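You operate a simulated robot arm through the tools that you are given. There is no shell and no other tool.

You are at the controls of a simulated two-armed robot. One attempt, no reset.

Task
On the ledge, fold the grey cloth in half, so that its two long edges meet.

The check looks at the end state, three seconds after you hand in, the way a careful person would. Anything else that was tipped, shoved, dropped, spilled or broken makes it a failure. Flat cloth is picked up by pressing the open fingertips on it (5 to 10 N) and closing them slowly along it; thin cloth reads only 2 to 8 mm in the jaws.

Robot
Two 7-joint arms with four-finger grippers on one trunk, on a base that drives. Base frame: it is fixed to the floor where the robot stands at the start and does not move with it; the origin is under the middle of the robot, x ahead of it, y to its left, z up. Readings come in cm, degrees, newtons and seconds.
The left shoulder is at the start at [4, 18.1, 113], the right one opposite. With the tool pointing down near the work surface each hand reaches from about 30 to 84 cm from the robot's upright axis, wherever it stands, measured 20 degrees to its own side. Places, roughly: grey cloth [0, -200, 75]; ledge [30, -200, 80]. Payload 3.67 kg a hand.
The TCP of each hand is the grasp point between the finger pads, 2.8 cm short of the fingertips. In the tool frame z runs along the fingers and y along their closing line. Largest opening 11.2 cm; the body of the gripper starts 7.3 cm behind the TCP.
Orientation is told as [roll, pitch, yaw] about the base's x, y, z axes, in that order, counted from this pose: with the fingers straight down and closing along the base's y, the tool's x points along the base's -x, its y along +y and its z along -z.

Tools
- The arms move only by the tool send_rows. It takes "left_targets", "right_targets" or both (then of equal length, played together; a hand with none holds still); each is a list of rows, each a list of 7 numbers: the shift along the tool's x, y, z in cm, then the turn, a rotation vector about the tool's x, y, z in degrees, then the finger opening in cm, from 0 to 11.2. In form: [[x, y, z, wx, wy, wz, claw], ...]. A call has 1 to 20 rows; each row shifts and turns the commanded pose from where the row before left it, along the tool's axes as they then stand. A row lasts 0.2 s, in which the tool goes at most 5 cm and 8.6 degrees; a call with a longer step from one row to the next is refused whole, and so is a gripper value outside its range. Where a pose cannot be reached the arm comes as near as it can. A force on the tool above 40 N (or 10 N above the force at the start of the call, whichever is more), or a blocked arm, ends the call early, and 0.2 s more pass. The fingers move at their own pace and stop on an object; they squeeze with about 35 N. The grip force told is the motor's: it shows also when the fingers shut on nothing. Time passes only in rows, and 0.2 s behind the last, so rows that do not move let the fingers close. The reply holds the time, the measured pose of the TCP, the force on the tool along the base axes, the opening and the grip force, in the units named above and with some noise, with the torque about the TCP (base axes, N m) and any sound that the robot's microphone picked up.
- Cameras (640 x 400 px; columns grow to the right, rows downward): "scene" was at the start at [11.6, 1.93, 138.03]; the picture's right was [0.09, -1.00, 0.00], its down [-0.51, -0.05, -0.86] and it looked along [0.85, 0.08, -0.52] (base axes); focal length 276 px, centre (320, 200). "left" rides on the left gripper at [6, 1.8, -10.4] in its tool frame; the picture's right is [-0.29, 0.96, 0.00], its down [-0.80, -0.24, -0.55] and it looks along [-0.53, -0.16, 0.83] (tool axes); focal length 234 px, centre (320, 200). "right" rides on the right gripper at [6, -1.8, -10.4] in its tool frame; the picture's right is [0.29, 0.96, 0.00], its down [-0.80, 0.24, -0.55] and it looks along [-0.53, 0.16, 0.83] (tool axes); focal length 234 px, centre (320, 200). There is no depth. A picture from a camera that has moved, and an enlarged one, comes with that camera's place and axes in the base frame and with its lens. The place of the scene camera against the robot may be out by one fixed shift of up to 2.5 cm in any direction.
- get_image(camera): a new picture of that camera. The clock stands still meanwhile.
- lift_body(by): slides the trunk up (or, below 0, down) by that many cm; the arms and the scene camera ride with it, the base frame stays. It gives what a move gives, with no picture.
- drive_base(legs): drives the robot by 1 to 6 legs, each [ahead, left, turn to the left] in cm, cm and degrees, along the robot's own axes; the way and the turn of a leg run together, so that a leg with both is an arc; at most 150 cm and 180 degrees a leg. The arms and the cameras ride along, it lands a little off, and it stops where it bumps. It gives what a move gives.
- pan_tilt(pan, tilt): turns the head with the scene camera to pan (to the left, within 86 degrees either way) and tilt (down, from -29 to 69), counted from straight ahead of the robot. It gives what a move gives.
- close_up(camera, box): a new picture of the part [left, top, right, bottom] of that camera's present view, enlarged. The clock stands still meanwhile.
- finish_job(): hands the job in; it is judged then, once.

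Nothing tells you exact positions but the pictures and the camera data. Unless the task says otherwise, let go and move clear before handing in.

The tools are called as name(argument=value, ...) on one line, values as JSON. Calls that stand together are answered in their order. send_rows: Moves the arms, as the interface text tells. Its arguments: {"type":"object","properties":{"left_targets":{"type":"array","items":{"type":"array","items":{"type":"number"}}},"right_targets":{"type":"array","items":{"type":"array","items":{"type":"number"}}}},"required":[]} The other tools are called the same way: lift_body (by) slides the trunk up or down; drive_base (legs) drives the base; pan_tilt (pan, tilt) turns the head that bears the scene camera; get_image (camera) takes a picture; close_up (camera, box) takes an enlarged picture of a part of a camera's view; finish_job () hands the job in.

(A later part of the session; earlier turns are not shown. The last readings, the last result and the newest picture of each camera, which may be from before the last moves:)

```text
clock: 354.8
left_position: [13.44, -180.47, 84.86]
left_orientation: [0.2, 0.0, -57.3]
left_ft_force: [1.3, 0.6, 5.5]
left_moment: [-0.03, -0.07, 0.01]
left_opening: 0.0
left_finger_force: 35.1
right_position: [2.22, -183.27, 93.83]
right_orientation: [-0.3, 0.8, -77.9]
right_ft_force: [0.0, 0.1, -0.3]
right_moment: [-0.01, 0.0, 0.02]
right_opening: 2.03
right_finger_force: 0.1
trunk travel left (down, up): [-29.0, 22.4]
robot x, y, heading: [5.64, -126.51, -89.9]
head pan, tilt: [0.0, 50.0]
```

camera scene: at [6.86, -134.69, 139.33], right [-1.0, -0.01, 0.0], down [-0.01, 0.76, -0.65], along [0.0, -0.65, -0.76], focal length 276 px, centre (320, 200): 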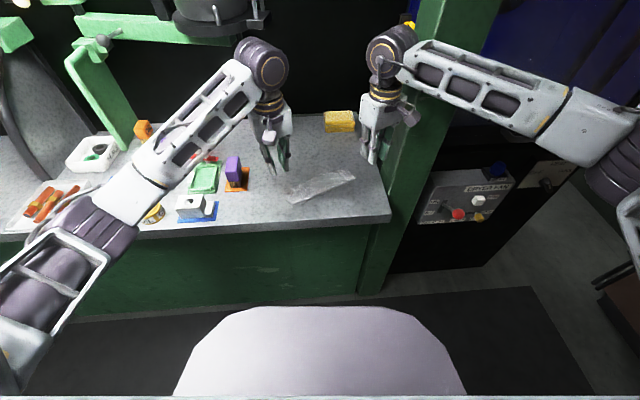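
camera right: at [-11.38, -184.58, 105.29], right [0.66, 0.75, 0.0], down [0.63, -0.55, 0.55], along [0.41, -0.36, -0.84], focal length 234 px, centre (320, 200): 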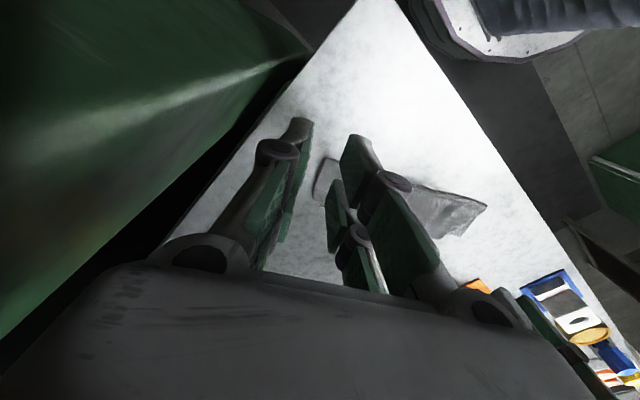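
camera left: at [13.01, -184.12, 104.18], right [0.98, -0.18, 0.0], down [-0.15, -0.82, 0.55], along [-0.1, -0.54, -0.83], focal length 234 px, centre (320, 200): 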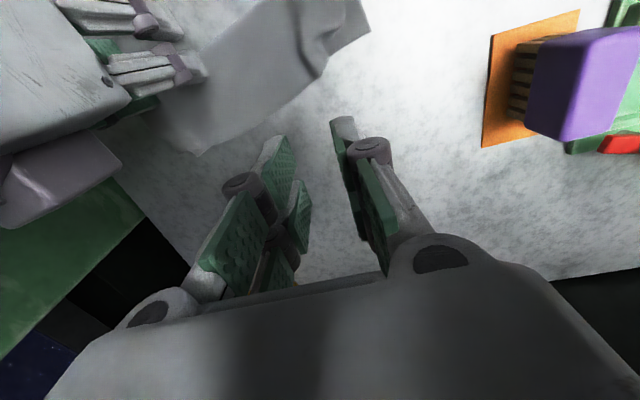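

send_rows(left_targets=[[-0.337, -0.216, 0, 0, 0, 0, 0], [-0.337, -0.216, 0, 0, 0, 0, 0], [-0.337, -0.216, 0, 0, 0, 0, 0], [-0.337, -0.216, 0, 0, 0, 0, 0], [-0.337, -0.216, 0, 0, 0, 0, 0], [-0.337, -0.216, 0, 0, 0, 0, 0], [-0.337, -0.216, 0, 0, 0, 0, 0], [-0.337, -0.216, 0, 0, 0, 0, 0], [-0.337, -0.216, 0, 0, 0, 0, 0], [-0.337, -0.216, 0, 0, 0, 0, 0], [-0.337, -0.216, 0, 0, 0, 0, 0], [-0.337, -0.216, 0, 0, 0, 0, 0], [-0.337, -0.216, 0, 0, 0, 0, 0], [-0.337, -0.216, 0, 0, 0, 0, 0], [-0.337, -0.216, 0, 0, 0, 0, 0], [0, 0, 0, 0, 0, 0, 0], [0, 0, -0.3, 0, 0, 0, 0], [0, 0, -0.7, 0, 0, 0, 0]])

send_rows(left_targets=[[0, 0, -1.5, 0, 0, 0, 0], [0, 0, -1.5, 0, 0, 0, 0], [0, 0, -1.5, 0, 0, 0, 0], [-1, 0, -1.5, 0, 0, 0, 0], [-1, 0, -1.5, 0, 0, 0, 1], [-1, 0, 0, 0, 0, 0, 2], [0, 0, 0, 0, 0, 0, 2]])

close_up(camera="scene", box=[262, 150, 374, 220])

close_up(camera="left", box=[0, 0, 400, 200])

```text
clock: 358.6
left_position: [13.38, -186.46, 85.82]
left_orientation: [0.2, -0.1, -57.3]
left_ft_force: [0.0, 0.6, -0.2]
left_moment: [-0.02, 0.03, -0.01]
left_opening: 0.01
left_finger_force: 34.6
right_position: [2.19, -183.21, 93.77]
right_orientation: [-0.2, 0.8, -77.9]
right_ft_force: [-0.4, 0.0, -0.8]
right_moment: [-0.01, 0.0, 0.0]
right_opening: 2.02
right_finger_force: 0.1
trunk travel left (down, up): [-29.0, 22.4]
robot x, y, heading: [5.79, -126.24, -89.8]
head pan, tilt: [0.0, 50.0]
```

```text
clock: 360.2
left_position: [15.14, -189.14, 93.27]
left_orientation: [0.2, -0.1, -57.3]
left_ft_force: [0.6, -0.1, 0.3]
left_moment: [0.01, 0.0, 0.02]
left_opening: 2.03
left_finger_force: 0.1
right_position: [2.25, -183.29, 93.74]
right_orientation: [-0.2, 0.7, -77.9]
right_ft_force: [-0.1, 0.9, -0.9]
right_moment: [0.0, 0.03, 0.01]
right_opening: 1.99
right_finger_force: 0.0
trunk travel left (down, up): [-29.0, 22.4]
robot x, y, heading: [6.48, -126.82, -90.0]
head pan, tilt: [0.0, 50.0]
```

```text
5.71 times, centred on (318, 185) of scene
camera zoom: at [6.51, -135.15, 139.2], right [-1.0, 0.0, 0.0], down [0.0, 0.77, -0.64], along [0.0, -0.64, -0.77], focal length 1578 px, centre (331, 286)
```

zoom: 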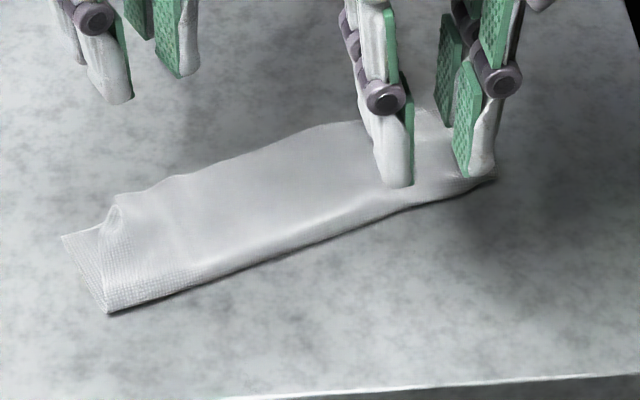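

```text
1.60 times, centred on (200, 100) of left
camera zoom: at [13.31, -183.03, 103.6], right [0.96, 0.28, 0.0], down [0.23, -0.8, 0.55], along [0.15, -0.53, -0.83], focal length 375 px, centre (512, 360)
```

zoom: 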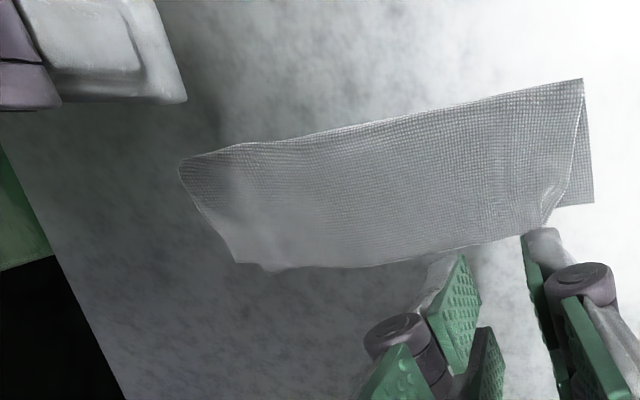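

The alignment looks better after that drag. I move the right hand aside to see the right end.

send_rows(right_targets=[[1, 0, -0.5, 0, 0, 0, 2], [1, 0, -0.5, 0, 0, 0, 2], [1, 0, 0, 0, 0, 0, 2], [1, 0, 0, 0, 0, 0, 2], [1, 0, 0, 0, 0, 0, 2], [1, 0, 0, 0, 0, 0, 2], [1, 0, 0, 0, 0, 0, 2], [1, 0, 0, 0, 0, 0, 2], [0, 0, 0, 0, 0, 0, 2]])

close_up(camera="scene", box=[262, 150, 374, 220])

close_up(camera="scene", box=[264, 175, 312, 205])

close_up(camera="scene", box=[316, 158, 364, 188])

```text
clock: 362.2
left_position: [15.08, -189.12, 93.09]
left_orientation: [0.2, 0.0, -57.3]
left_ft_force: [0.6, -0.4, -0.8]
left_moment: [0.02, 0.03, 0.02]
left_opening: 2.03
left_finger_force: 0.0
right_position: [0.48, -175.55, 94.88]
right_orientation: [-0.3, 0.7, -77.8]
right_ft_force: [0.0, -0.3, -0.6]
right_moment: [-0.03, 0.04, 0.01]
right_opening: 2.01
right_finger_force: 0.0
trunk travel left (down, up): [-29.0, 22.4]
robot x, y, heading: [5.83, -126.1, -89.8]
head pan, tilt: [0.0, 50.0]
```

```text
5.71 times, centred on (318, 185) of scene
camera zoom: at [6.52, -135.19, 139.19], right [-1.0, 0.0, 0.0], down [0.0, 0.77, -0.64], along [0.0, -0.64, -0.77], focal length 1578 px, centre (331, 286)
```

zoom: 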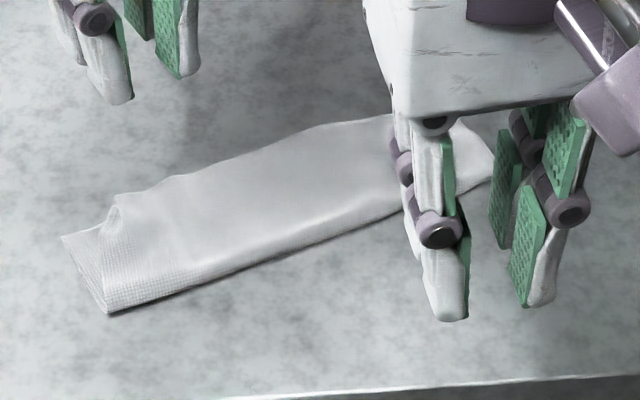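

```text
13.33 times, centred on (288, 190) of scene
camera zoom: at [6.52, -135.19, 139.19], right [-1.0, 0.0, 0.0], down [0.0, 0.77, -0.64], along [0.0, -0.64, -0.77], focal length 3682 px, centre (747, 333)
```

zoom: 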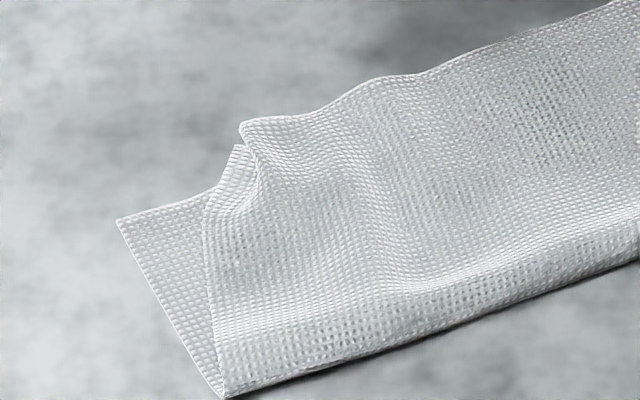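

```text
13.33 times, centred on (340, 173) of scene
camera zoom: at [6.52, -135.19, 139.19], right [-1.0, 0.0, 0.0], down [0.0, 0.77, -0.64], along [0.0, -0.64, -0.77], focal length 3682 px, centre (53, 560)
```

zoom: 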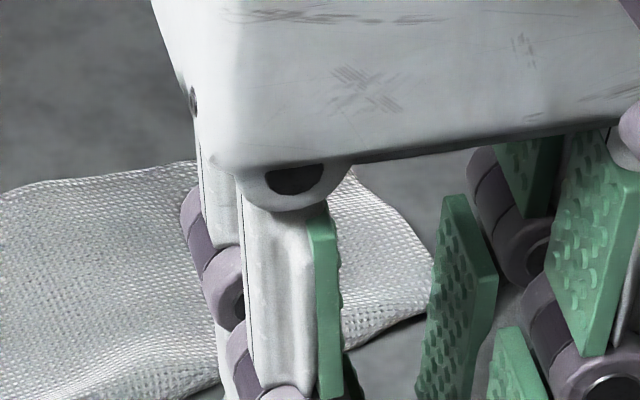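

Now I see the real cause: a small Z-pleat at the top-left corner (a ~1.2 cm side panel tucked under the main part). I'll pin the right end, put the left outer finger exactly on that narrow panel and spread again. First the right pin.

send_rows(right_targets=[[-1.02, -0.013, 0, 0, 0, 0, 1], [-1.02, -0.013, 0, 0, 0, 0, 0], [-1.02, -0.013, 0, 0, 0, 0, 0], [-1.02, -0.013, 0, 0, 0, 0, 0], [-1.02, -0.013, 0, 0, 0, 0, 0], [-1.02, -0.013, 0, 0, 0, 0, 0], [-1.02, -0.013, 0, 0, 0, 0, 0], [-1.02, -0.013, 0, 0, 0, 0, 0], [-1.02, -0.013, 0, 0, 0, 0, 0], [-1.02, -0.013, 0, 0, 0, 0, 0], [-1.02, -0.013, 0, 0, 0, 0, 0], [-1.02, -0.013, 0, 0, 0, 0, 0], [-1.02, -0.013, 0, 0, 0, 0, 0], [-1.02, -0.013, 0, 0, 0, 0, 0], [-1.02, -0.013, 0, 0, 0, 0, 0], [0, 0, 0, 0, 0, 0, 0]], left_targets=[[0, 0, 0, 0, 0, 5.4, 2.5], [0, 0, 0, 0, 0, 5.3, 2.5], [0.35, 0.15, 0, 0, 0, 0, 2.5], [0.35, 0.15, 0, 0, 0, 0, 2.5], [0.35, 0.15, 0, 0, 0, 0, 2.5], [0.35, 0.1, 0, 0, 0, 0, 2.5], [0.35, 0, 0, 0, 0, 0, 2.5], [0.3, 0, 0, 0, 0, 0, 2.5], [0, 0, 1, 0, 0, 0, 2.5], [0, 0, 1, 0, 0, 0, 2.5], [0, 0, 1, 0, 0, 0, 2.5], [0, 0, 1, 0, 0, 0, 2.5], [0, 0, 1, 0, 0, 0, 2.5], [0, 0, 1, 0, 0, 0, 2.5], [0, 0, 0.5, 0, 0, 0, 2.5], [0, 0, 0, 0, 0, 0, 2.5]])

close_up(camera="scene", box=[262, 150, 374, 220])

close_up(camera="scene", box=[258, 165, 322, 205])

close_up(camera="left", box=[180, 50, 460, 225])

```text
clock: 365.6
left_position: [14.78, -186.9, 86.7]
left_orientation: [0.2, 0.1, -68.0]
left_ft_force: [0.9, 0.5, 0.3]
left_moment: [0.0, 0.0, -0.01]
left_opening: 2.47
left_finger_force: 0.1
right_position: [3.57, -190.44, 94.69]
right_orientation: [-0.2, 0.8, -77.9]
right_ft_force: [0.1, -0.5, 0.7]
right_moment: [0.01, -0.03, 0.03]
right_opening: 0.03
right_finger_force: 35.5
trunk travel left (down, up): [-29.0, 22.4]
robot x, y, heading: [5.79, -126.5, -89.8]
head pan, tilt: [0.0, 50.0]
```

```text
5.71 times, centred on (318, 185) of scene
camera zoom: at [6.5, -135.15, 139.2], right [-1.0, 0.0, 0.0], down [0.0, 0.77, -0.64], along [0.0, -0.64, -0.77], focal length 1578 px, centre (331, 286)
```

zoom: 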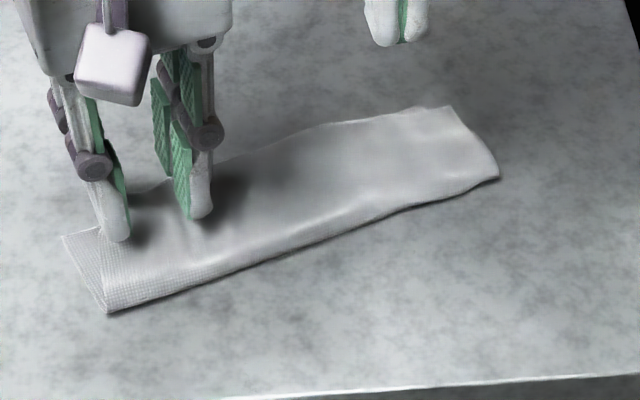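

```text
10.00 times, centred on (290, 185) of scene
camera zoom: at [6.5, -135.15, 139.2], right [-1.0, 0.0, 0.0], down [0.0, 0.77, -0.64], along [0.0, -0.64, -0.77], focal length 2761 px, centre (620, 350)
```

zoom: 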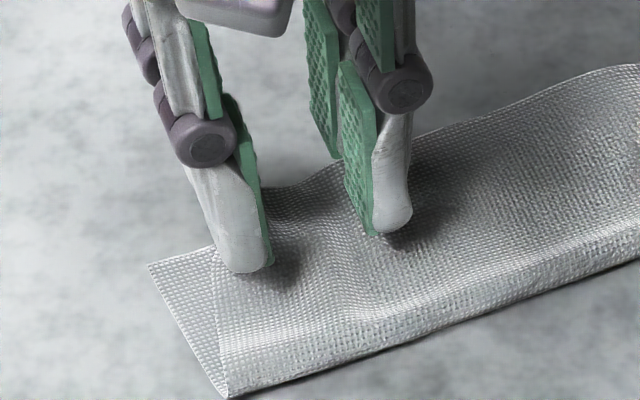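

```text
2.29 times, centred on (320, 138) of left
camera zoom: at [14.19, -180.69, 97.12], right [1.0, 0.09, 0.0], down [0.07, -0.83, 0.55], along [0.05, -0.55, -0.83], focal length 535 px, centre (320, 343)
```

zoom: 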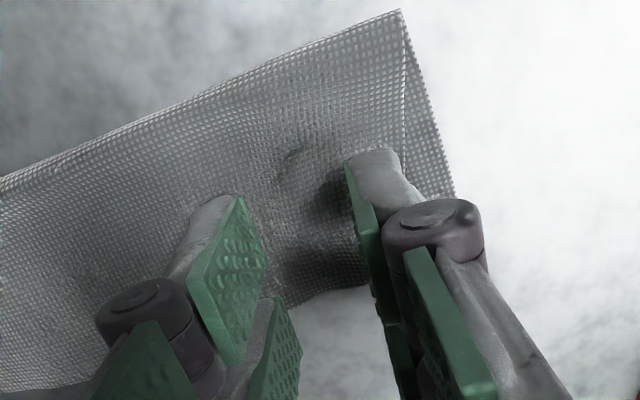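

Now only the left corner differs (right end: edges coincide). Press the right pin, then the left, and spread.

send_rows(right_targets=[[0, 0, 1.5, 0, 0, 0, 0], [0, 0, 1.5, 0, 0, 0, 0], [0, 0, 1.5, 0, 0, 0, 0], [0, 0, 1.5, 0, 0, 0, 0], [0, 0, 1.5, 0, 0, 0, 0], [0, 0, 1.5, 0, 0, 0, 0], [0, 0, 0.6, 0, 0, 0, 0], [0, 0, 0.2, 0, 0, 0, 0], [0, 0, 0, 0, 0, 0, 0]])

send_rows(right_targets=[[0, 0, 0.1, 0, 0, 0, 0], [0, 0, 0.08, 0, 0, 0, 0], [0, 0, 0, 0, 0, 0, 0]], left_targets=[[0, 0, 0.5, 0, 0, 0, 2.5], [0, 0, 0.5, 0, 0, 0, 2.5], [0, 0, 0.3, 0, 0, 0, 2.5]])

send_rows(right_targets=[[0, 0, 0.1, 0, 0, 0, 0], [0, 0, 0, 0, 0, 0, 0], [0, 0, 0, 0, 0, 0, 0]], left_targets=[[0, 0, 0.15, 0, 0, 0, 2.5], [0, 0, 0.1, 0, 0, 0, 2.5], [0, 0, 0, 0, 0, 0, 2.5]])

```text
clock: 367.6
left_position: [14.85, -186.89, 86.78]
left_orientation: [0.2, 0.0, -68.0]
left_ft_force: [-0.4, 0.4, 0.6]
left_moment: [0.02, -0.01, 0.0]
left_opening: 2.49
left_finger_force: 0.1
right_position: [3.5, -190.34, 84.81]
right_orientation: [-0.1, 0.8, -77.9]
right_ft_force: [-0.5, -0.5, 1.0]
right_moment: [0.04, -0.04, 0.01]
right_opening: 0.0
right_finger_force: 35.0
trunk travel left (down, up): [-29.0, 22.4]
robot x, y, heading: [5.96, -126.32, -90.0]
head pan, tilt: [0.0, 50.0]
```

```text
clock: 368.4
left_position: [14.83, -186.8, 85.43]
left_orientation: [0.2, -0.1, -67.9]
left_ft_force: [0.2, 1.0, -0.3]
left_moment: [-0.02, 0.0, -0.02]
left_opening: 2.5
left_finger_force: 0.1
right_position: [3.5, -190.33, 84.87]
right_orientation: [-0.1, 0.7, -77.8]
right_ft_force: [-0.6, -1.0, 5.4]
right_moment: [-0.09, -0.01, 0.0]
right_opening: 0.02
right_finger_force: 35.0
trunk travel left (down, up): [-29.0, 22.4]
robot x, y, heading: [6.21, -126.56, -89.9]
head pan, tilt: [0.0, 50.0]
```

```text
clock: 369.2
left_position: [14.81, -186.85, 85.19]
left_orientation: [0.2, -0.2, -68.0]
left_ft_force: [-0.4, -0.2, 0.9]
left_moment: [-0.01, 0.0, -0.01]
left_opening: 2.5
left_finger_force: 0.1
right_position: [3.45, -190.31, 84.66]
right_orientation: [-0.2, 0.8, -77.9]
right_ft_force: [-2.1, -1.9, 13.4]
right_moment: [-0.32, -0.02, -0.05]
right_opening: 0.0
right_finger_force: 35.4
trunk travel left (down, up): [-29.0, 22.4]
robot x, y, heading: [5.48, -126.45, -89.7]
head pan, tilt: [0.0, 50.0]
```

send_rows(left_targets=[[0, 0, 0.1, 0, 0, 0, 2.5], [0, 0, 0.05, 0, 0, 0, 2.5], [0, 0, 0, 0, 0, 0, 2.5]])

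close_up(camera="scene", box=[258, 165, 322, 205])

close_up(camera="left", box=[220, 70, 420, 195])

```text
clock: 370.0
left_position: [14.7, -186.72, 85.14]
left_orientation: [0.2, -0.1, -68.0]
left_ft_force: [-0.8, 0.2, 0.3]
left_moment: [0.01, -0.01, 0.04]
left_opening: 2.51
left_finger_force: 0.0
right_position: [3.54, -190.2, 84.76]
right_orientation: [-0.1, 0.7, -77.9]
right_ft_force: [-1.0, -2.5, 17.7]
right_moment: [-0.44, -0.05, -0.02]
right_opening: 0.0
right_finger_force: 34.8
trunk travel left (down, up): [-29.0, 22.4]
robot x, y, heading: [6.01, -126.67, -89.5]
head pan, tilt: [0.0, 50.0]
```

```text
10.00 times, centred on (290, 185) of scene
camera zoom: at [6.51, -135.01, 139.21], right [-1.0, 0.0, 0.0], down [0.0, 0.77, -0.64], along [0.0, -0.64, -0.77], focal length 2761 px, centre (620, 350)
```

zoom: 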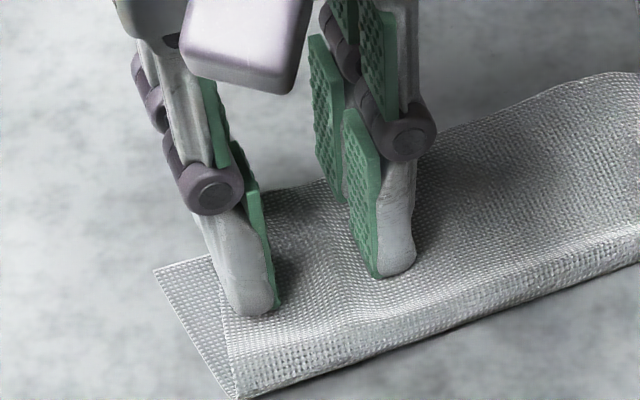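

```text
3.20 times, centred on (320, 132) of left
camera zoom: at [14.2, -180.59, 95.49], right [1.0, 0.09, 0.0], down [0.07, -0.83, 0.55], along [0.05, -0.55, -0.83], focal length 749 px, centre (320, 416)
```

zoom: 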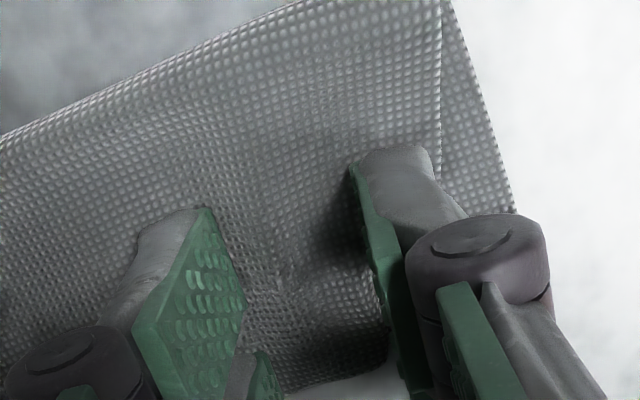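

send_rows(left_targets=[[0, 0, 0.1, 0, 0, 0, 2.5], [0, 0, 0, 0, 0, 0, 2.5], [0, 0, 0, 0, 0, 0, 2.5]], right_targets=[[0, 0, -0.03, 0, 0, 0, 0], [0, 0, 0, 0, 0, 0, 0], [0, 0, 0, 0, 0, 0, 0]])

```text
clock: 370.8
left_position: [14.86, -186.7, 85.12]
left_orientation: [0.0, 0.0, -68.0]
left_ft_force: [0.2, 0.1, 2.2]
left_moment: [0.02, 0.02, -0.04]
left_opening: 2.51
left_finger_force: 0.0
right_position: [3.62, -190.2, 84.82]
right_orientation: [-0.2, 0.6, -78.0]
right_ft_force: [-0.2, -2.8, 17.7]
right_moment: [-0.42, -0.08, 0.01]
right_opening: 0.04
right_finger_force: 35.0
trunk travel left (down, up): [-29.0, 22.4]
robot x, y, heading: [5.88, -126.42, -90.0]
head pan, tilt: [0.0, 50.0]
```

send_rows(left_targets=[[0, 0, 0.04, 0, 0, 0, 2.5], [0, 0.15, 0, 0, 0, 0, 2.8], [0, 0.15, 0, 0, 0, 0, 3.1], [0, 0.15, 0, 0, 0, 0, 3.4], [0, 0.15, 0, 0, 0, 0, 3.7], [0, 0.15, 0, 0, 0, 0, 4.0], [0, 0.15, 0, 0, 0, 0, 4.3], [0, 0.15, 0, 0, 0, 0, 4.6], [0, 0.15, 0, 0, 0, 0, 4.9], [0, 0, 0, 0, 0, 0, 4.9]])

close_up(camera="left", box=[180, 50, 460, 225])

send_rows(left_targets=[[0, 0, -0.3, 0, 0, 0, 4.9], [0, 0, -0.5, 0, 0, 0, 4.9], [0, 0, -1, 0, 0, 0, 4.5], [0, 0, -1.5, 0, 0, 0, 4], [-0.5, 0, -1.5, 0, 0, 0, 3.5], [-1, 0, -1.5, 0, 0, 0, 3], [-1, 0, -1.5, 0, 0, 0, 2.5], [-1, 0, -1, 0, 0, 0, 2.5], [0, 0, 0, 0, 0, 0, 2.5]])

close_up(camera="scene", box=[262, 160, 358, 220])

close_up(camera="scene", box=[260, 175, 308, 205])

close_up(camera="left", box=[100, 0, 420, 200])

```text
clock: 373.0
left_position: [15.86, -186.41, 84.89]
left_orientation: [0.2, -0.1, -68.0]
left_ft_force: [-0.6, -0.9, 0.5]
left_moment: [-0.03, 0.01, 0.0]
left_opening: 4.9
left_finger_force: 0.0
right_position: [3.4, -190.22, 84.75]
right_orientation: [-0.3, 0.7, -77.9]
right_ft_force: [0.9, -2.1, 19.9]
right_moment: [-0.42, -0.11, -0.02]
right_opening: 0.01
right_finger_force: 35.1
trunk travel left (down, up): [-29.0, 22.4]
robot x, y, heading: [5.88, -126.39, -90.2]
head pan, tilt: [0.0, 50.0]
```

```text
2.29 times, centred on (320, 138) of left
camera zoom: at [15.35, -180.16, 95.34], right [1.0, 0.09, 0.0], down [0.07, -0.83, 0.55], along [0.05, -0.55, -0.83], focal length 535 px, centre (320, 343)
```

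zoom: 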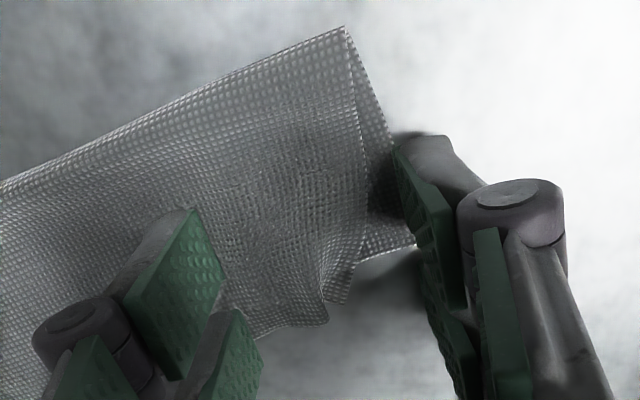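

```text
clock: 375.0
left_position: [17.29, -189.58, 93.74]
left_orientation: [0.3, -0.1, -68.0]
left_ft_force: [0.2, -0.5, -0.8]
left_moment: [0.0, 0.02, -0.04]
left_opening: 2.51
left_finger_force: 0.0
right_position: [3.53, -190.21, 84.75]
right_orientation: [-0.3, 0.8, -77.9]
right_ft_force: [1.0, -1.3, 19.7]
right_moment: [-0.48, -0.1, -0.01]
right_opening: 0.0
right_finger_force: 34.9
trunk travel left (down, up): [-29.0, 22.4]
robot x, y, heading: [6.09, -126.41, -90.2]
head pan, tilt: [0.0, 50.0]
```

```text
6.67 times, centred on (310, 190) of scene
camera zoom: at [6.54, -134.98, 139.21], right [-1.0, 0.0, 0.0], down [0.0, 0.77, -0.64], along [0.0, -0.64, -0.77], focal length 1841 px, centre (387, 267)
```

zoom: 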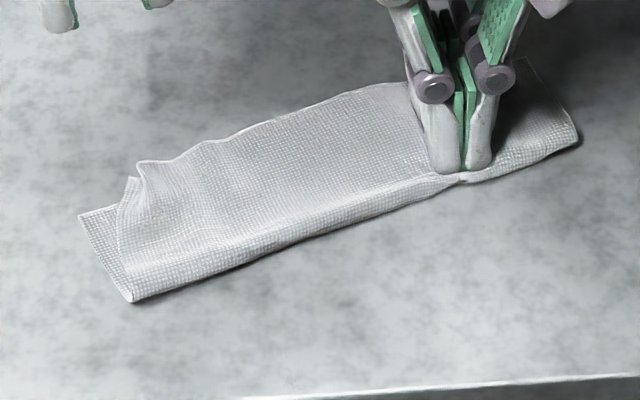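

```text
13.33 times, centred on (284, 190) of scene
camera zoom: at [6.54, -134.98, 139.21], right [-1.0, 0.0, 0.0], down [0.0, 0.77, -0.64], along [0.0, -0.64, -0.77], focal length 3682 px, centre (800, 333)
```

zoom: 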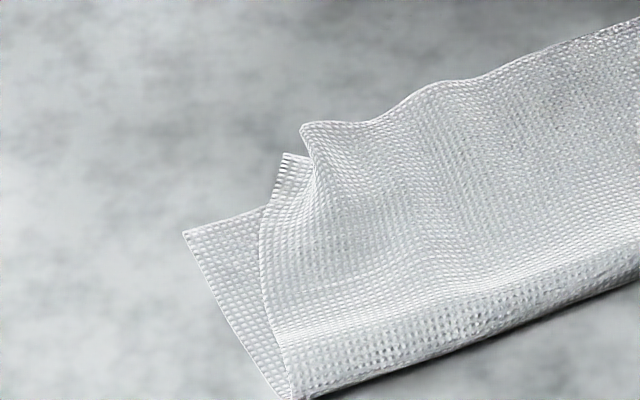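

```text
2.00 times, centred on (260, 100) of left
camera zoom: at [16.65, -183.39, 104.13], right [1.0, 0.09, 0.0], down [0.07, -0.83, 0.55], along [0.05, -0.55, -0.83], focal length 468 px, centre (440, 400)
```

zoom: 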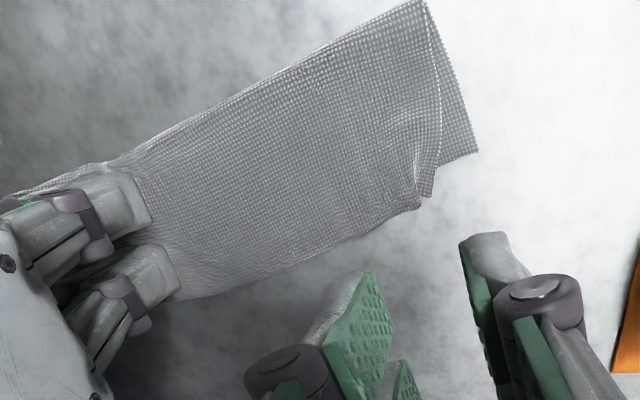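

The pleat is much smaller now and the rest is aligned. I lift the right hand and take a full look.

send_rows(right_targets=[[0, 0, -0.3, 0, 0, 0, 0], [0, 0, -0.7, 0, 0, 0, 0], [0, 0, -1.5, 0, 0, 0, 0], [0, 0, -1.5, 0, 0, 0, 0], [0, 0, -1.5, 0, 0, 0, 0], [0, 0, -1.5, 0, 0, 0, 0], [0, 0, -1.5, 0, 0, 0, 1], [1, 0, -1.5, 0, 0, 0, 2], [1, 0, 0, 0, 0, 0, 2], [1, 0, 0, 0, 0, 0, 2], [0, 0, 0, 0, 0, 0, 2]])

close_up(camera="scene", box=[262, 150, 374, 220])

close_up(camera="left", box=[0, 0, 420, 210])

close_up(camera="right", box=[180, 0, 600, 262])

```text
clock: 377.4
left_position: [17.35, -189.76, 93.69]
left_orientation: [0.2, 0.0, -68.0]
left_ft_force: [0.5, -0.7, 0.2]
left_moment: [0.01, -0.01, -0.02]
left_opening: 2.51
left_finger_force: 0.1
right_position: [2.96, -187.55, 94.68]
right_orientation: [-0.2, 0.7, -77.9]
right_ft_force: [-0.5, 0.4, -0.6]
right_moment: [-0.01, 0.02, -0.02]
right_opening: 2.0
right_finger_force: 0.0
trunk travel left (down, up): [-29.0, 22.4]
robot x, y, heading: [5.78, -126.99, -89.7]
head pan, tilt: [0.0, 50.0]
```

```text
5.71 times, centred on (318, 185) of scene
camera zoom: at [6.53, -135.19, 139.19], right [-1.0, 0.0, 0.0], down [0.0, 0.77, -0.64], along [0.0, -0.64, -0.77], focal length 1578 px, centre (331, 286)
```

zoom: 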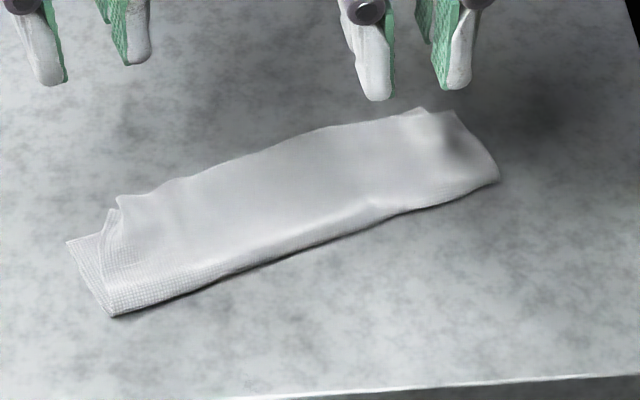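

```text
1.52 times, centred on (210, 105) of left
camera zoom: at [16.64, -183.53, 104.02], right [1.0, 0.09, 0.0], down [0.07, -0.83, 0.55], along [0.05, -0.55, -0.83], focal length 357 px, centre (488, 345)
```

zoom: 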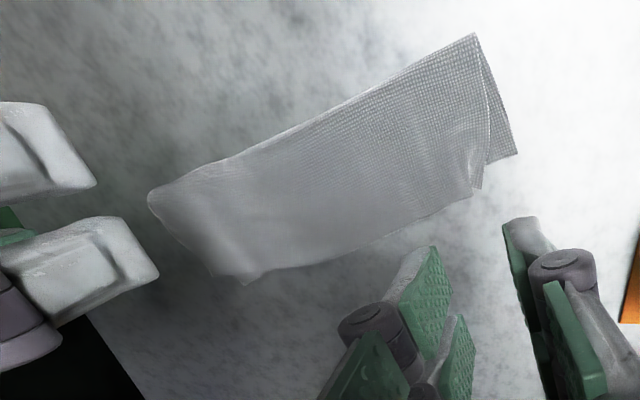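

```text
1.52 times, centred on (390, 131) of right
camera zoom: at [0.03, -182.28, 105.2], right [0.88, 0.48, 0.0], down [0.41, -0.74, 0.54], along [0.26, -0.47, -0.84], focal length 357 px, centre (213, 305)
```

zoom: 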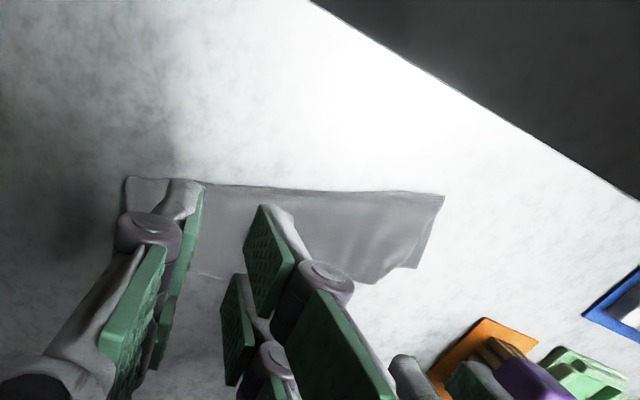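

Nearly there: ends still differ by ~1 cm across and ~2 cm along, because the crease is turned ~3°. Where only one layer touches the ledge I can move a single layer: first I press on the exposed lower-left corner only and draw it ~1.1 cm away, so it comes in line with the top edge.

send_rows(left_targets=[[0.85, 0.29, 0, 0, 0, 0, 1], [0.85, 0.29, 0, 0, 0, 0, 0], [0.85, 0.29, 0, 0, 0, 0, 0], [0.83, 0.28, 0, 0, 0, 0, 0], [0, 0, 1.5, 0, 0, 0, 0], [0, 0, 1.5, 0, 0, 0, 0], [0, 0, 1.5, 0, 0, 0, 0], [0, 0, 1.5, 0, 0, 0, 0], [0, 0, 1.5, 0, 0, 0, 0], [0, 0, 0.7, 0, 0, 0, 0], [0, 0, 0, 0, 0, 0, 0]])

close_up(camera="scene", box=[258, 165, 322, 205])

close_up(camera="left", box=[180, 50, 460, 225])

```text
clock: 379.8
left_position: [17.01, -186.03, 85.51]
left_orientation: [0.2, 0.0, -68.0]
left_ft_force: [-0.1, 0.4, -0.5]
left_moment: [-0.01, 0.01, -0.01]
left_opening: 0.0
left_finger_force: 35.6
right_position: [2.97, -187.59, 94.64]
right_orientation: [-0.1, 0.7, -77.8]
right_ft_force: [0.5, -0.4, -0.2]
right_moment: [0.0, 0.0, 0.04]
right_opening: 2.0
right_finger_force: 0.0
trunk travel left (down, up): [-29.0, 22.4]
robot x, y, heading: [5.91, -126.63, -89.5]
head pan, tilt: [0.0, 50.0]
```

```text
10.00 times, centred on (290, 185) of scene
camera zoom: at [6.52, -135.17, 139.2], right [-1.0, 0.0, 0.0], down [0.0, 0.77, -0.64], along [0.0, -0.64, -0.77], focal length 2761 px, centre (620, 350)
```

zoom: 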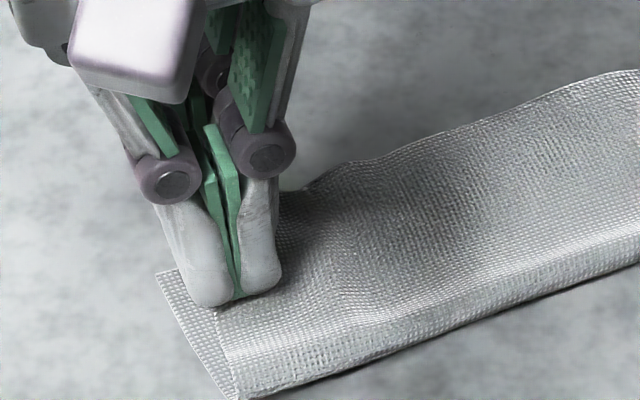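

```text
2.29 times, centred on (320, 138) of left
camera zoom: at [16.41, -179.92, 95.89], right [1.0, 0.09, 0.0], down [0.07, -0.83, 0.55], along [0.05, -0.55, -0.83], focal length 535 px, centre (320, 343)
```

zoom: 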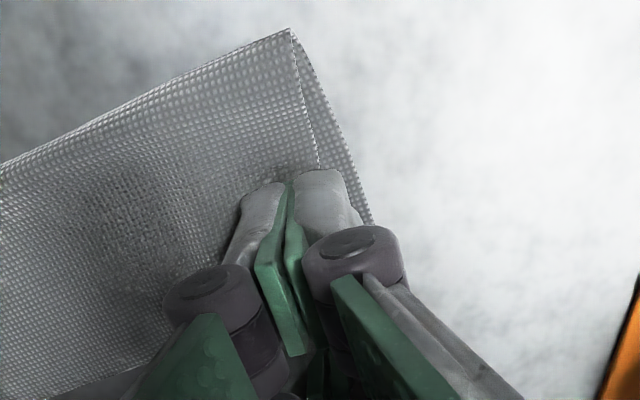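

send_rows(left_targets=[[0, 0, -0.4, 0, 0, 0, 0], [-0.4, 0.65, 0, 0, 0, 0, 0], [-0.4, 0.65, 0, 0, 0, 0, 0], [0, 0, 0.4, 0, 0, 0, 0], [0, 0, 0.4, 0, 0, 0, 0], [0, 0, 0.2, 0, 0, 0, 0], [0, 0, 0, 0, 0, 0, 0]])

close_up(camera="scene", box=[258, 165, 322, 205])

close_up(camera="left", box=[180, 50, 460, 225])

```text
clock: 381.4
left_position: [18.54, -186.45, 84.89]
left_orientation: [0.2, 0.0, -68.0]
left_ft_force: [1.1, 0.3, -0.2]
left_moment: [0.0, -0.01, 0.03]
left_opening: 0.0
left_finger_force: 35.2
right_position: [3.04, -187.61, 94.59]
right_orientation: [-0.3, 0.8, -77.9]
right_ft_force: [0.0, 0.4, -0.5]
right_moment: [0.01, 0.01, 0.0]
right_opening: 2.01
right_finger_force: 0.2
trunk travel left (down, up): [-29.0, 22.4]
robot x, y, heading: [5.8, -126.54, -89.5]
head pan, tilt: [0.0, 50.0]
```

```text
10.00 times, centred on (290, 185) of scene
camera zoom: at [6.52, -135.17, 139.19], right [-1.0, 0.0, 0.0], down [0.0, 0.77, -0.64], along [0.0, -0.64, -0.77], focal length 2761 px, centre (620, 350)
```

zoom: 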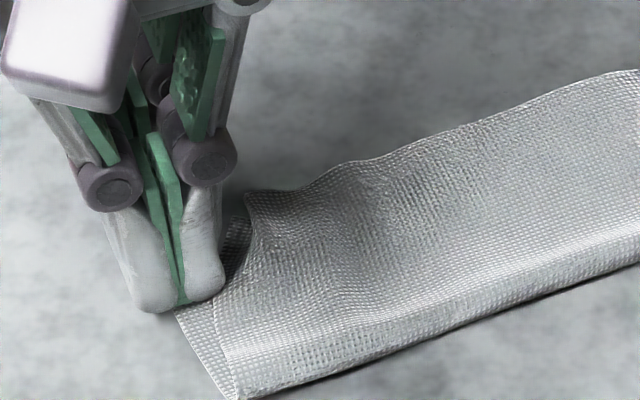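

```text
2.29 times, centred on (320, 138) of left
camera zoom: at [17.97, -180.2, 95.3], right [1.0, 0.09, 0.0], down [0.07, -0.83, 0.55], along [0.05, -0.55, -0.83], focal length 535 px, centre (320, 343)
```

zoom: 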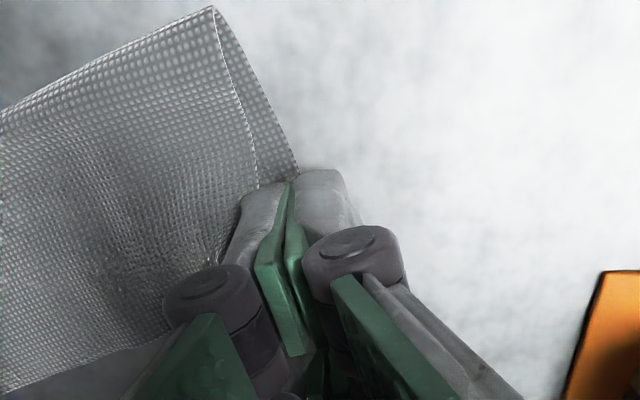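

Now the fingertips are on the exposed lower corner only. Press lightly and draw it away ~1.3 cm.

send_rows(left_targets=[[0, 0, 0.1, 0, 0, 0, 0], [0, 0, 0.06, 0, 0, 0, 0], [0, 0, 0, 0, 0, 0, 0]])

send_rows(left_targets=[[0, 0, 0.06, 0, 0, 0, 0], [0, 0, 0, 0, 0, 0, 0], [0, 0, 0, 0, 0, 0, 0]])

```text
clock: 382.2
left_position: [18.53, -186.37, 84.73]
left_orientation: [0.2, 0.0, -68.0]
left_ft_force: [0.5, -0.1, 0.5]
left_moment: [-0.01, 0.02, -0.02]
left_opening: 0.0
left_finger_force: 34.8
right_position: [2.99, -187.57, 94.67]
right_orientation: [-0.2, 0.9, -77.9]
right_ft_force: [0.3, 0.9, 0.0]
right_moment: [-0.01, 0.03, 0.03]
right_opening: 2.01
right_finger_force: 0.0
trunk travel left (down, up): [-29.0, 22.4]
robot x, y, heading: [5.98, -126.72, -89.8]
head pan, tilt: [0.0, 50.0]
```

```text
clock: 383.0
left_position: [18.53, -186.51, 84.78]
left_orientation: [0.3, 0.0, -67.9]
left_ft_force: [-0.5, -0.1, 2.0]
left_moment: [0.05, 0.01, -0.01]
left_opening: 0.0
left_finger_force: 34.8
right_position: [2.92, -187.49, 94.81]
right_orientation: [-0.2, 0.8, -77.9]
right_ft_force: [0.0, 0.2, -0.3]
right_moment: [0.01, 0.02, -0.03]
right_opening: 1.99
right_finger_force: 0.1
trunk travel left (down, up): [-29.0, 22.4]
robot x, y, heading: [5.57, -126.67, -89.7]
head pan, tilt: [0.0, 50.0]
```

send_rows(left_targets=[[0, 0, 0.05, 0, 0, 0, 0], [-0.16, -0.05, 0, 0, 0, 0, 0], [-0.16, -0.05, 0, 0, 0, 0, 0], [-0.16, -0.05, 0, 0, 0, 0, 0], [-0.16, -0.05, 0, 0, 0, 0, 0], [-0.16, -0.05, 0, 0, 0, 0, 0], [-0.16, -0.05, 0, 0, 0, 0, 0], [-0.16, -0.05, 0, 0, 0, 0, 0], [-0.16, -0.05, 0, 0, 0, 0, 0], [0, 0, 0, 0, 0, 0, 0]])

close_up(camera="scene", box=[258, 150, 370, 220])

close_up(camera="left", box=[180, 50, 460, 225])

```text
clock: 385.2
left_position: [18.59, -187.82, 84.65]
left_orientation: [0.2, -0.1, -68.0]
left_ft_force: [0.2, 0.3, 6.0]
left_moment: [0.11, 0.09, -0.01]
left_opening: 0.01
left_finger_force: 34.9
right_position: [2.99, -187.41, 94.58]
right_orientation: [-0.3, 0.8, -77.9]
right_ft_force: [0.5, 1.0, 0.4]
right_moment: [0.04, 0.03, 0.0]
right_opening: 2.0
right_finger_force: 0.0
trunk travel left (down, up): [-29.0, 22.4]
robot x, y, heading: [5.75, -126.78, -89.9]
head pan, tilt: [0.0, 50.0]
```

```text
5.71 times, centred on (314, 185) of scene
camera zoom: at [6.51, -135.1, 139.2], right [-1.0, 0.0, 0.0], down [0.0, 0.77, -0.64], along [0.0, -0.64, -0.77], focal length 1578 px, centre (354, 286)
```

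zoom: 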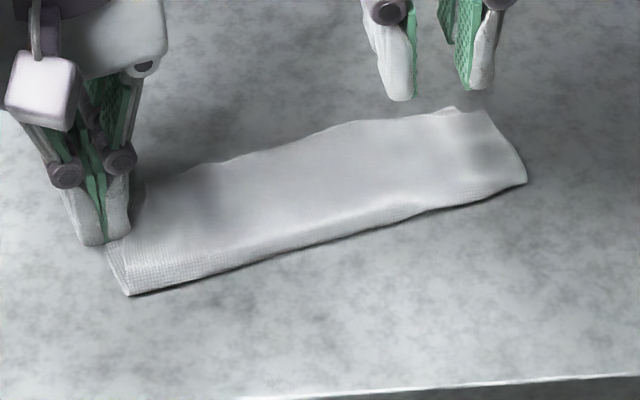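

```text
2.29 times, centred on (320, 138) of left
camera zoom: at [18.03, -181.48, 95.07], right [1.0, 0.09, 0.0], down [0.07, -0.83, 0.55], along [0.05, -0.55, -0.83], focal length 535 px, centre (320, 343)
```

zoom: 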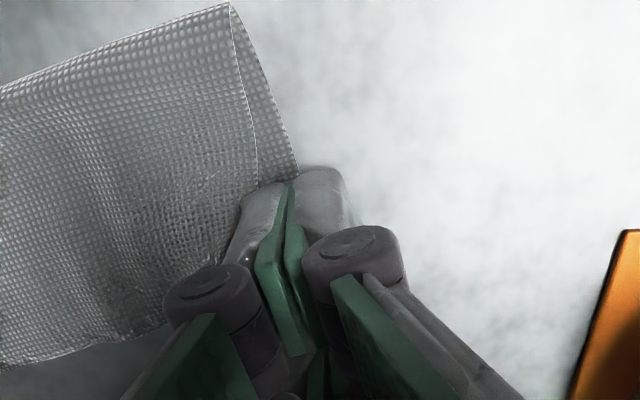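

send_rows(left_targets=[[0, 0, -0.3, 0, 0, 0, 0], [0, 0, -0.7, 0, 0, 0, 0], [0, 0, -1.5, 0, 0, 0, 0], [0, 0, -1.5, 0, 0, 0, 0], [-0.5, 0, -1.5, 0, 0, 0, 0], [-1, 0, -1.5, 0, 0, 0, 1], [-1, 0, -1.5, 0, 0, 0, 2], [0, 0, 0, 0, 0, 0, 2]])

close_up(camera="scene", box=[262, 150, 374, 220])

close_up(camera="left", box=[0, 0, 420, 210])

```text
clock: 387.0
left_position: [19.51, -190.07, 93.13]
left_orientation: [0.2, -0.1, -68.0]
left_ft_force: [-0.7, 0.2, -0.1]
left_moment: [0.0, 0.01, 0.04]
left_opening: 2.01
left_finger_force: 0.1
right_position: [2.94, -187.59, 94.66]
right_orientation: [-0.3, 0.9, -78.0]
right_ft_force: [-0.2, 0.9, 1.1]
right_moment: [0.02, 0.05, -0.03]
right_opening: 2.02
right_finger_force: 0.0
trunk travel left (down, up): [-29.0, 22.4]
robot x, y, heading: [5.93, -126.28, -89.7]
head pan, tilt: [0.0, 50.0]
```

```text
5.71 times, centred on (318, 185) of scene
camera zoom: at [6.52, -135.18, 139.19], right [-1.0, 0.0, 0.0], down [0.0, 0.77, -0.64], along [0.0, -0.64, -0.77], focal length 1578 px, centre (331, 286)
```

zoom: 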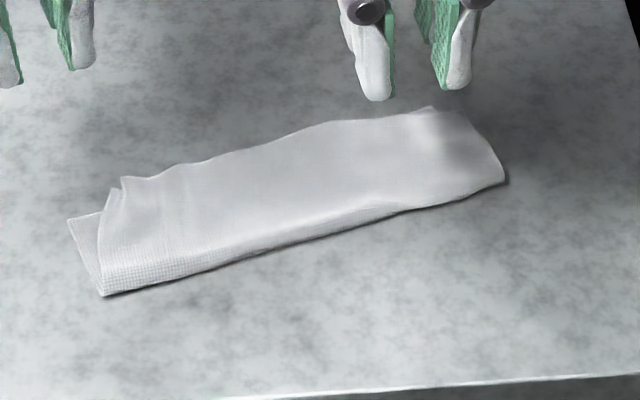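

```text
1.52 times, centred on (210, 105) of left
camera zoom: at [18.9, -183.83, 103.51], right [1.0, 0.09, 0.0], down [0.07, -0.83, 0.55], along [0.05, -0.55, -0.83], focal length 357 px, centre (488, 345)
```

zoom: 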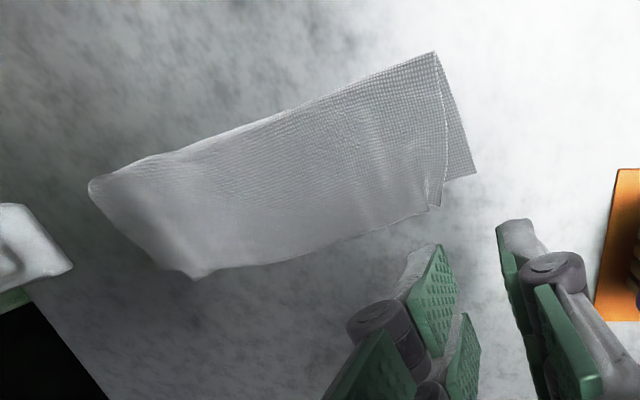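

The layers stay locked together, so I'll re-form the left half of the crease properly: pin the right end, grip the standing pleat of the top layer at the left, lift it high so that half opens, and lay it back with its corner on the lower corner. First both hands into place.

send_rows(left_targets=[[0, 0, 0, 0, 0, 4, 2.4], [0.47, -0.6, 0, 0, 0, 0, 2.4], [0.47, -0.6, 0, 0, 0, 0, 2.4], [0.47, -0.6, 0, 0, 0, 0, 2.4], [0.47, -0.6, 0, 0, 0, 0, 2.4], [0.47, -0.62, 0, 0, 0, 0, 2.4], [0, 0, 1.2, 0, 0, 0, 2.4], [0, 0, 1.2, 0, 0, 0, 2.4], [0, 0, 1.2, 0, 0, 0, 2.4], [0, 0, 1.2, 0, 0, 0, 2.4], [0, 0, 1.2, 0, 0, 0, 2.4], [0, 0, 0, 0, 0, 0, 2.4]], right_targets=[[-0.83, -0.17, 0, 0, 0, 0, 1], [-0.83, -0.17, 0, 0, 0, 0, 0], [-0.83, -0.18, 0, 0, 0, 0, 0], [-0.83, -0.18, 0, 0, 0, 0, 0], [0, 0, 1.5, 0, 0, 0, 0], [0, 0, 1.5, 0, 0, 0, 0], [0, 0, 1.5, 0, 0, 0, 0], [0, 0, 1.5, 0, 0, 0, 0], [0, 0, 1.5, 0, 0, 0, 0], [0, 0, 1.5, 0, 0, 0, 0], [0, 0, 0.6, 0, 0, 0, 0], [0, 0, 0, 0, 0, 0, 0]])

close_up(camera="scene", box=[258, 150, 370, 220])

close_up(camera="left", box=[180, 50, 460, 225])

```text
clock: 389.6
left_position: [15.95, -188.78, 87.03]
left_orientation: [0.2, 0.0, -72.1]
left_ft_force: [1.0, 0.0, -0.7]
left_moment: [-0.01, 0.0, 0.03]
left_opening: 2.42
left_finger_force: 0.0
right_position: [2.92, -190.78, 84.99]
right_orientation: [-0.3, 0.9, -78.0]
right_ft_force: [0.6, 0.0, -0.8]
right_moment: [0.04, 0.01, -0.01]
right_opening: 0.0
right_finger_force: 35.2
trunk travel left (down, up): [-29.0, 22.4]
robot x, y, heading: [5.81, -126.5, -89.9]
head pan, tilt: [0.0, 50.0]
```

```text
5.71 times, centred on (314, 185) of scene
camera zoom: at [6.52, -135.17, 139.2], right [-1.0, 0.0, 0.0], down [0.0, 0.77, -0.64], along [0.0, -0.64, -0.77], focal length 1578 px, centre (354, 286)
```

zoom: 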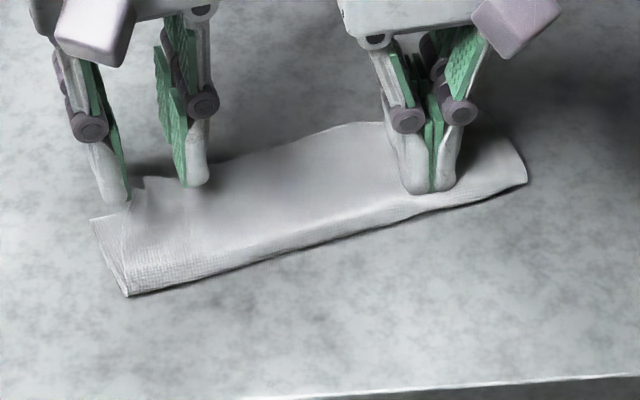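

```text
2.29 times, centred on (320, 138) of left
camera zoom: at [15.8, -182.53, 97.47], right [1.0, 0.02, 0.0], down [0.02, -0.83, 0.55], along [0.01, -0.55, -0.83], focal length 535 px, centre (320, 343)
```

zoom: 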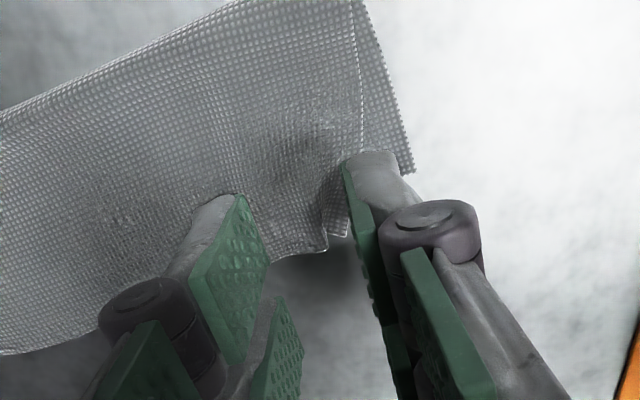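

send_rows(left_targets=[[0, 0, 0.6, 0, 0, 0, 2.4], [0, 0, 0.6, 0, 0, 0, 2.4], [0, 0, 0.45, 0, 0, 0, 2.4]], right_targets=[[0, 0, 0.15, 0, 0, 0, 0], [0, 0, 0.1, 0, 0, 0, 0], [0, 0, 0, 0, 0, 0, 0]])

send_rows(left_targets=[[0, 0, 0, 0, 0, 0, 2.4], [0, 0, 0, 0, 0, 0, 2.4], [0, 0, 0, 0, 0, 0, 2.4]], right_targets=[[0, 0, 0.08, 0, 0, 0, 0], [0, 0, 0, 0, 0, 0, 0], [0, 0, 0, 0, 0, 0, 0]])

```text
clock: 390.4
left_position: [15.95, -188.73, 85.5]
left_orientation: [0.3, 0.0, -72.0]
left_ft_force: [0.2, 0.0, -0.8]
left_moment: [0.06, 0.01, 0.0]
left_opening: 2.37
left_finger_force: 0.0
right_position: [2.94, -190.76, 84.83]
right_orientation: [-0.2, 0.9, -77.9]
right_ft_force: [-0.1, 0.5, 2.6]
right_moment: [-0.04, 0.0, -0.04]
right_opening: 0.0
right_finger_force: 35.2
trunk travel left (down, up): [-29.0, 22.4]
robot x, y, heading: [5.99, -126.61, -89.8]
head pan, tilt: [0.0, 50.0]
```

```text
clock: 391.2
left_position: [15.94, -188.52, 85.48]
left_orientation: [0.1, 0.0, -71.9]
left_ft_force: [0.0, -1.3, -0.2]
left_moment: [-0.01, -0.01, -0.01]
left_opening: 2.39
left_finger_force: 0.0
right_position: [2.95, -190.78, 84.84]
right_orientation: [-0.3, 0.7, -77.8]
right_ft_force: [-0.1, -1.2, 7.7]
right_moment: [-0.18, -0.05, 0.03]
right_opening: 0.0
right_finger_force: 34.9
trunk travel left (down, up): [-29.0, 22.4]
robot x, y, heading: [6.09, -126.65, -90.0]
head pan, tilt: [0.0, 50.0]
```

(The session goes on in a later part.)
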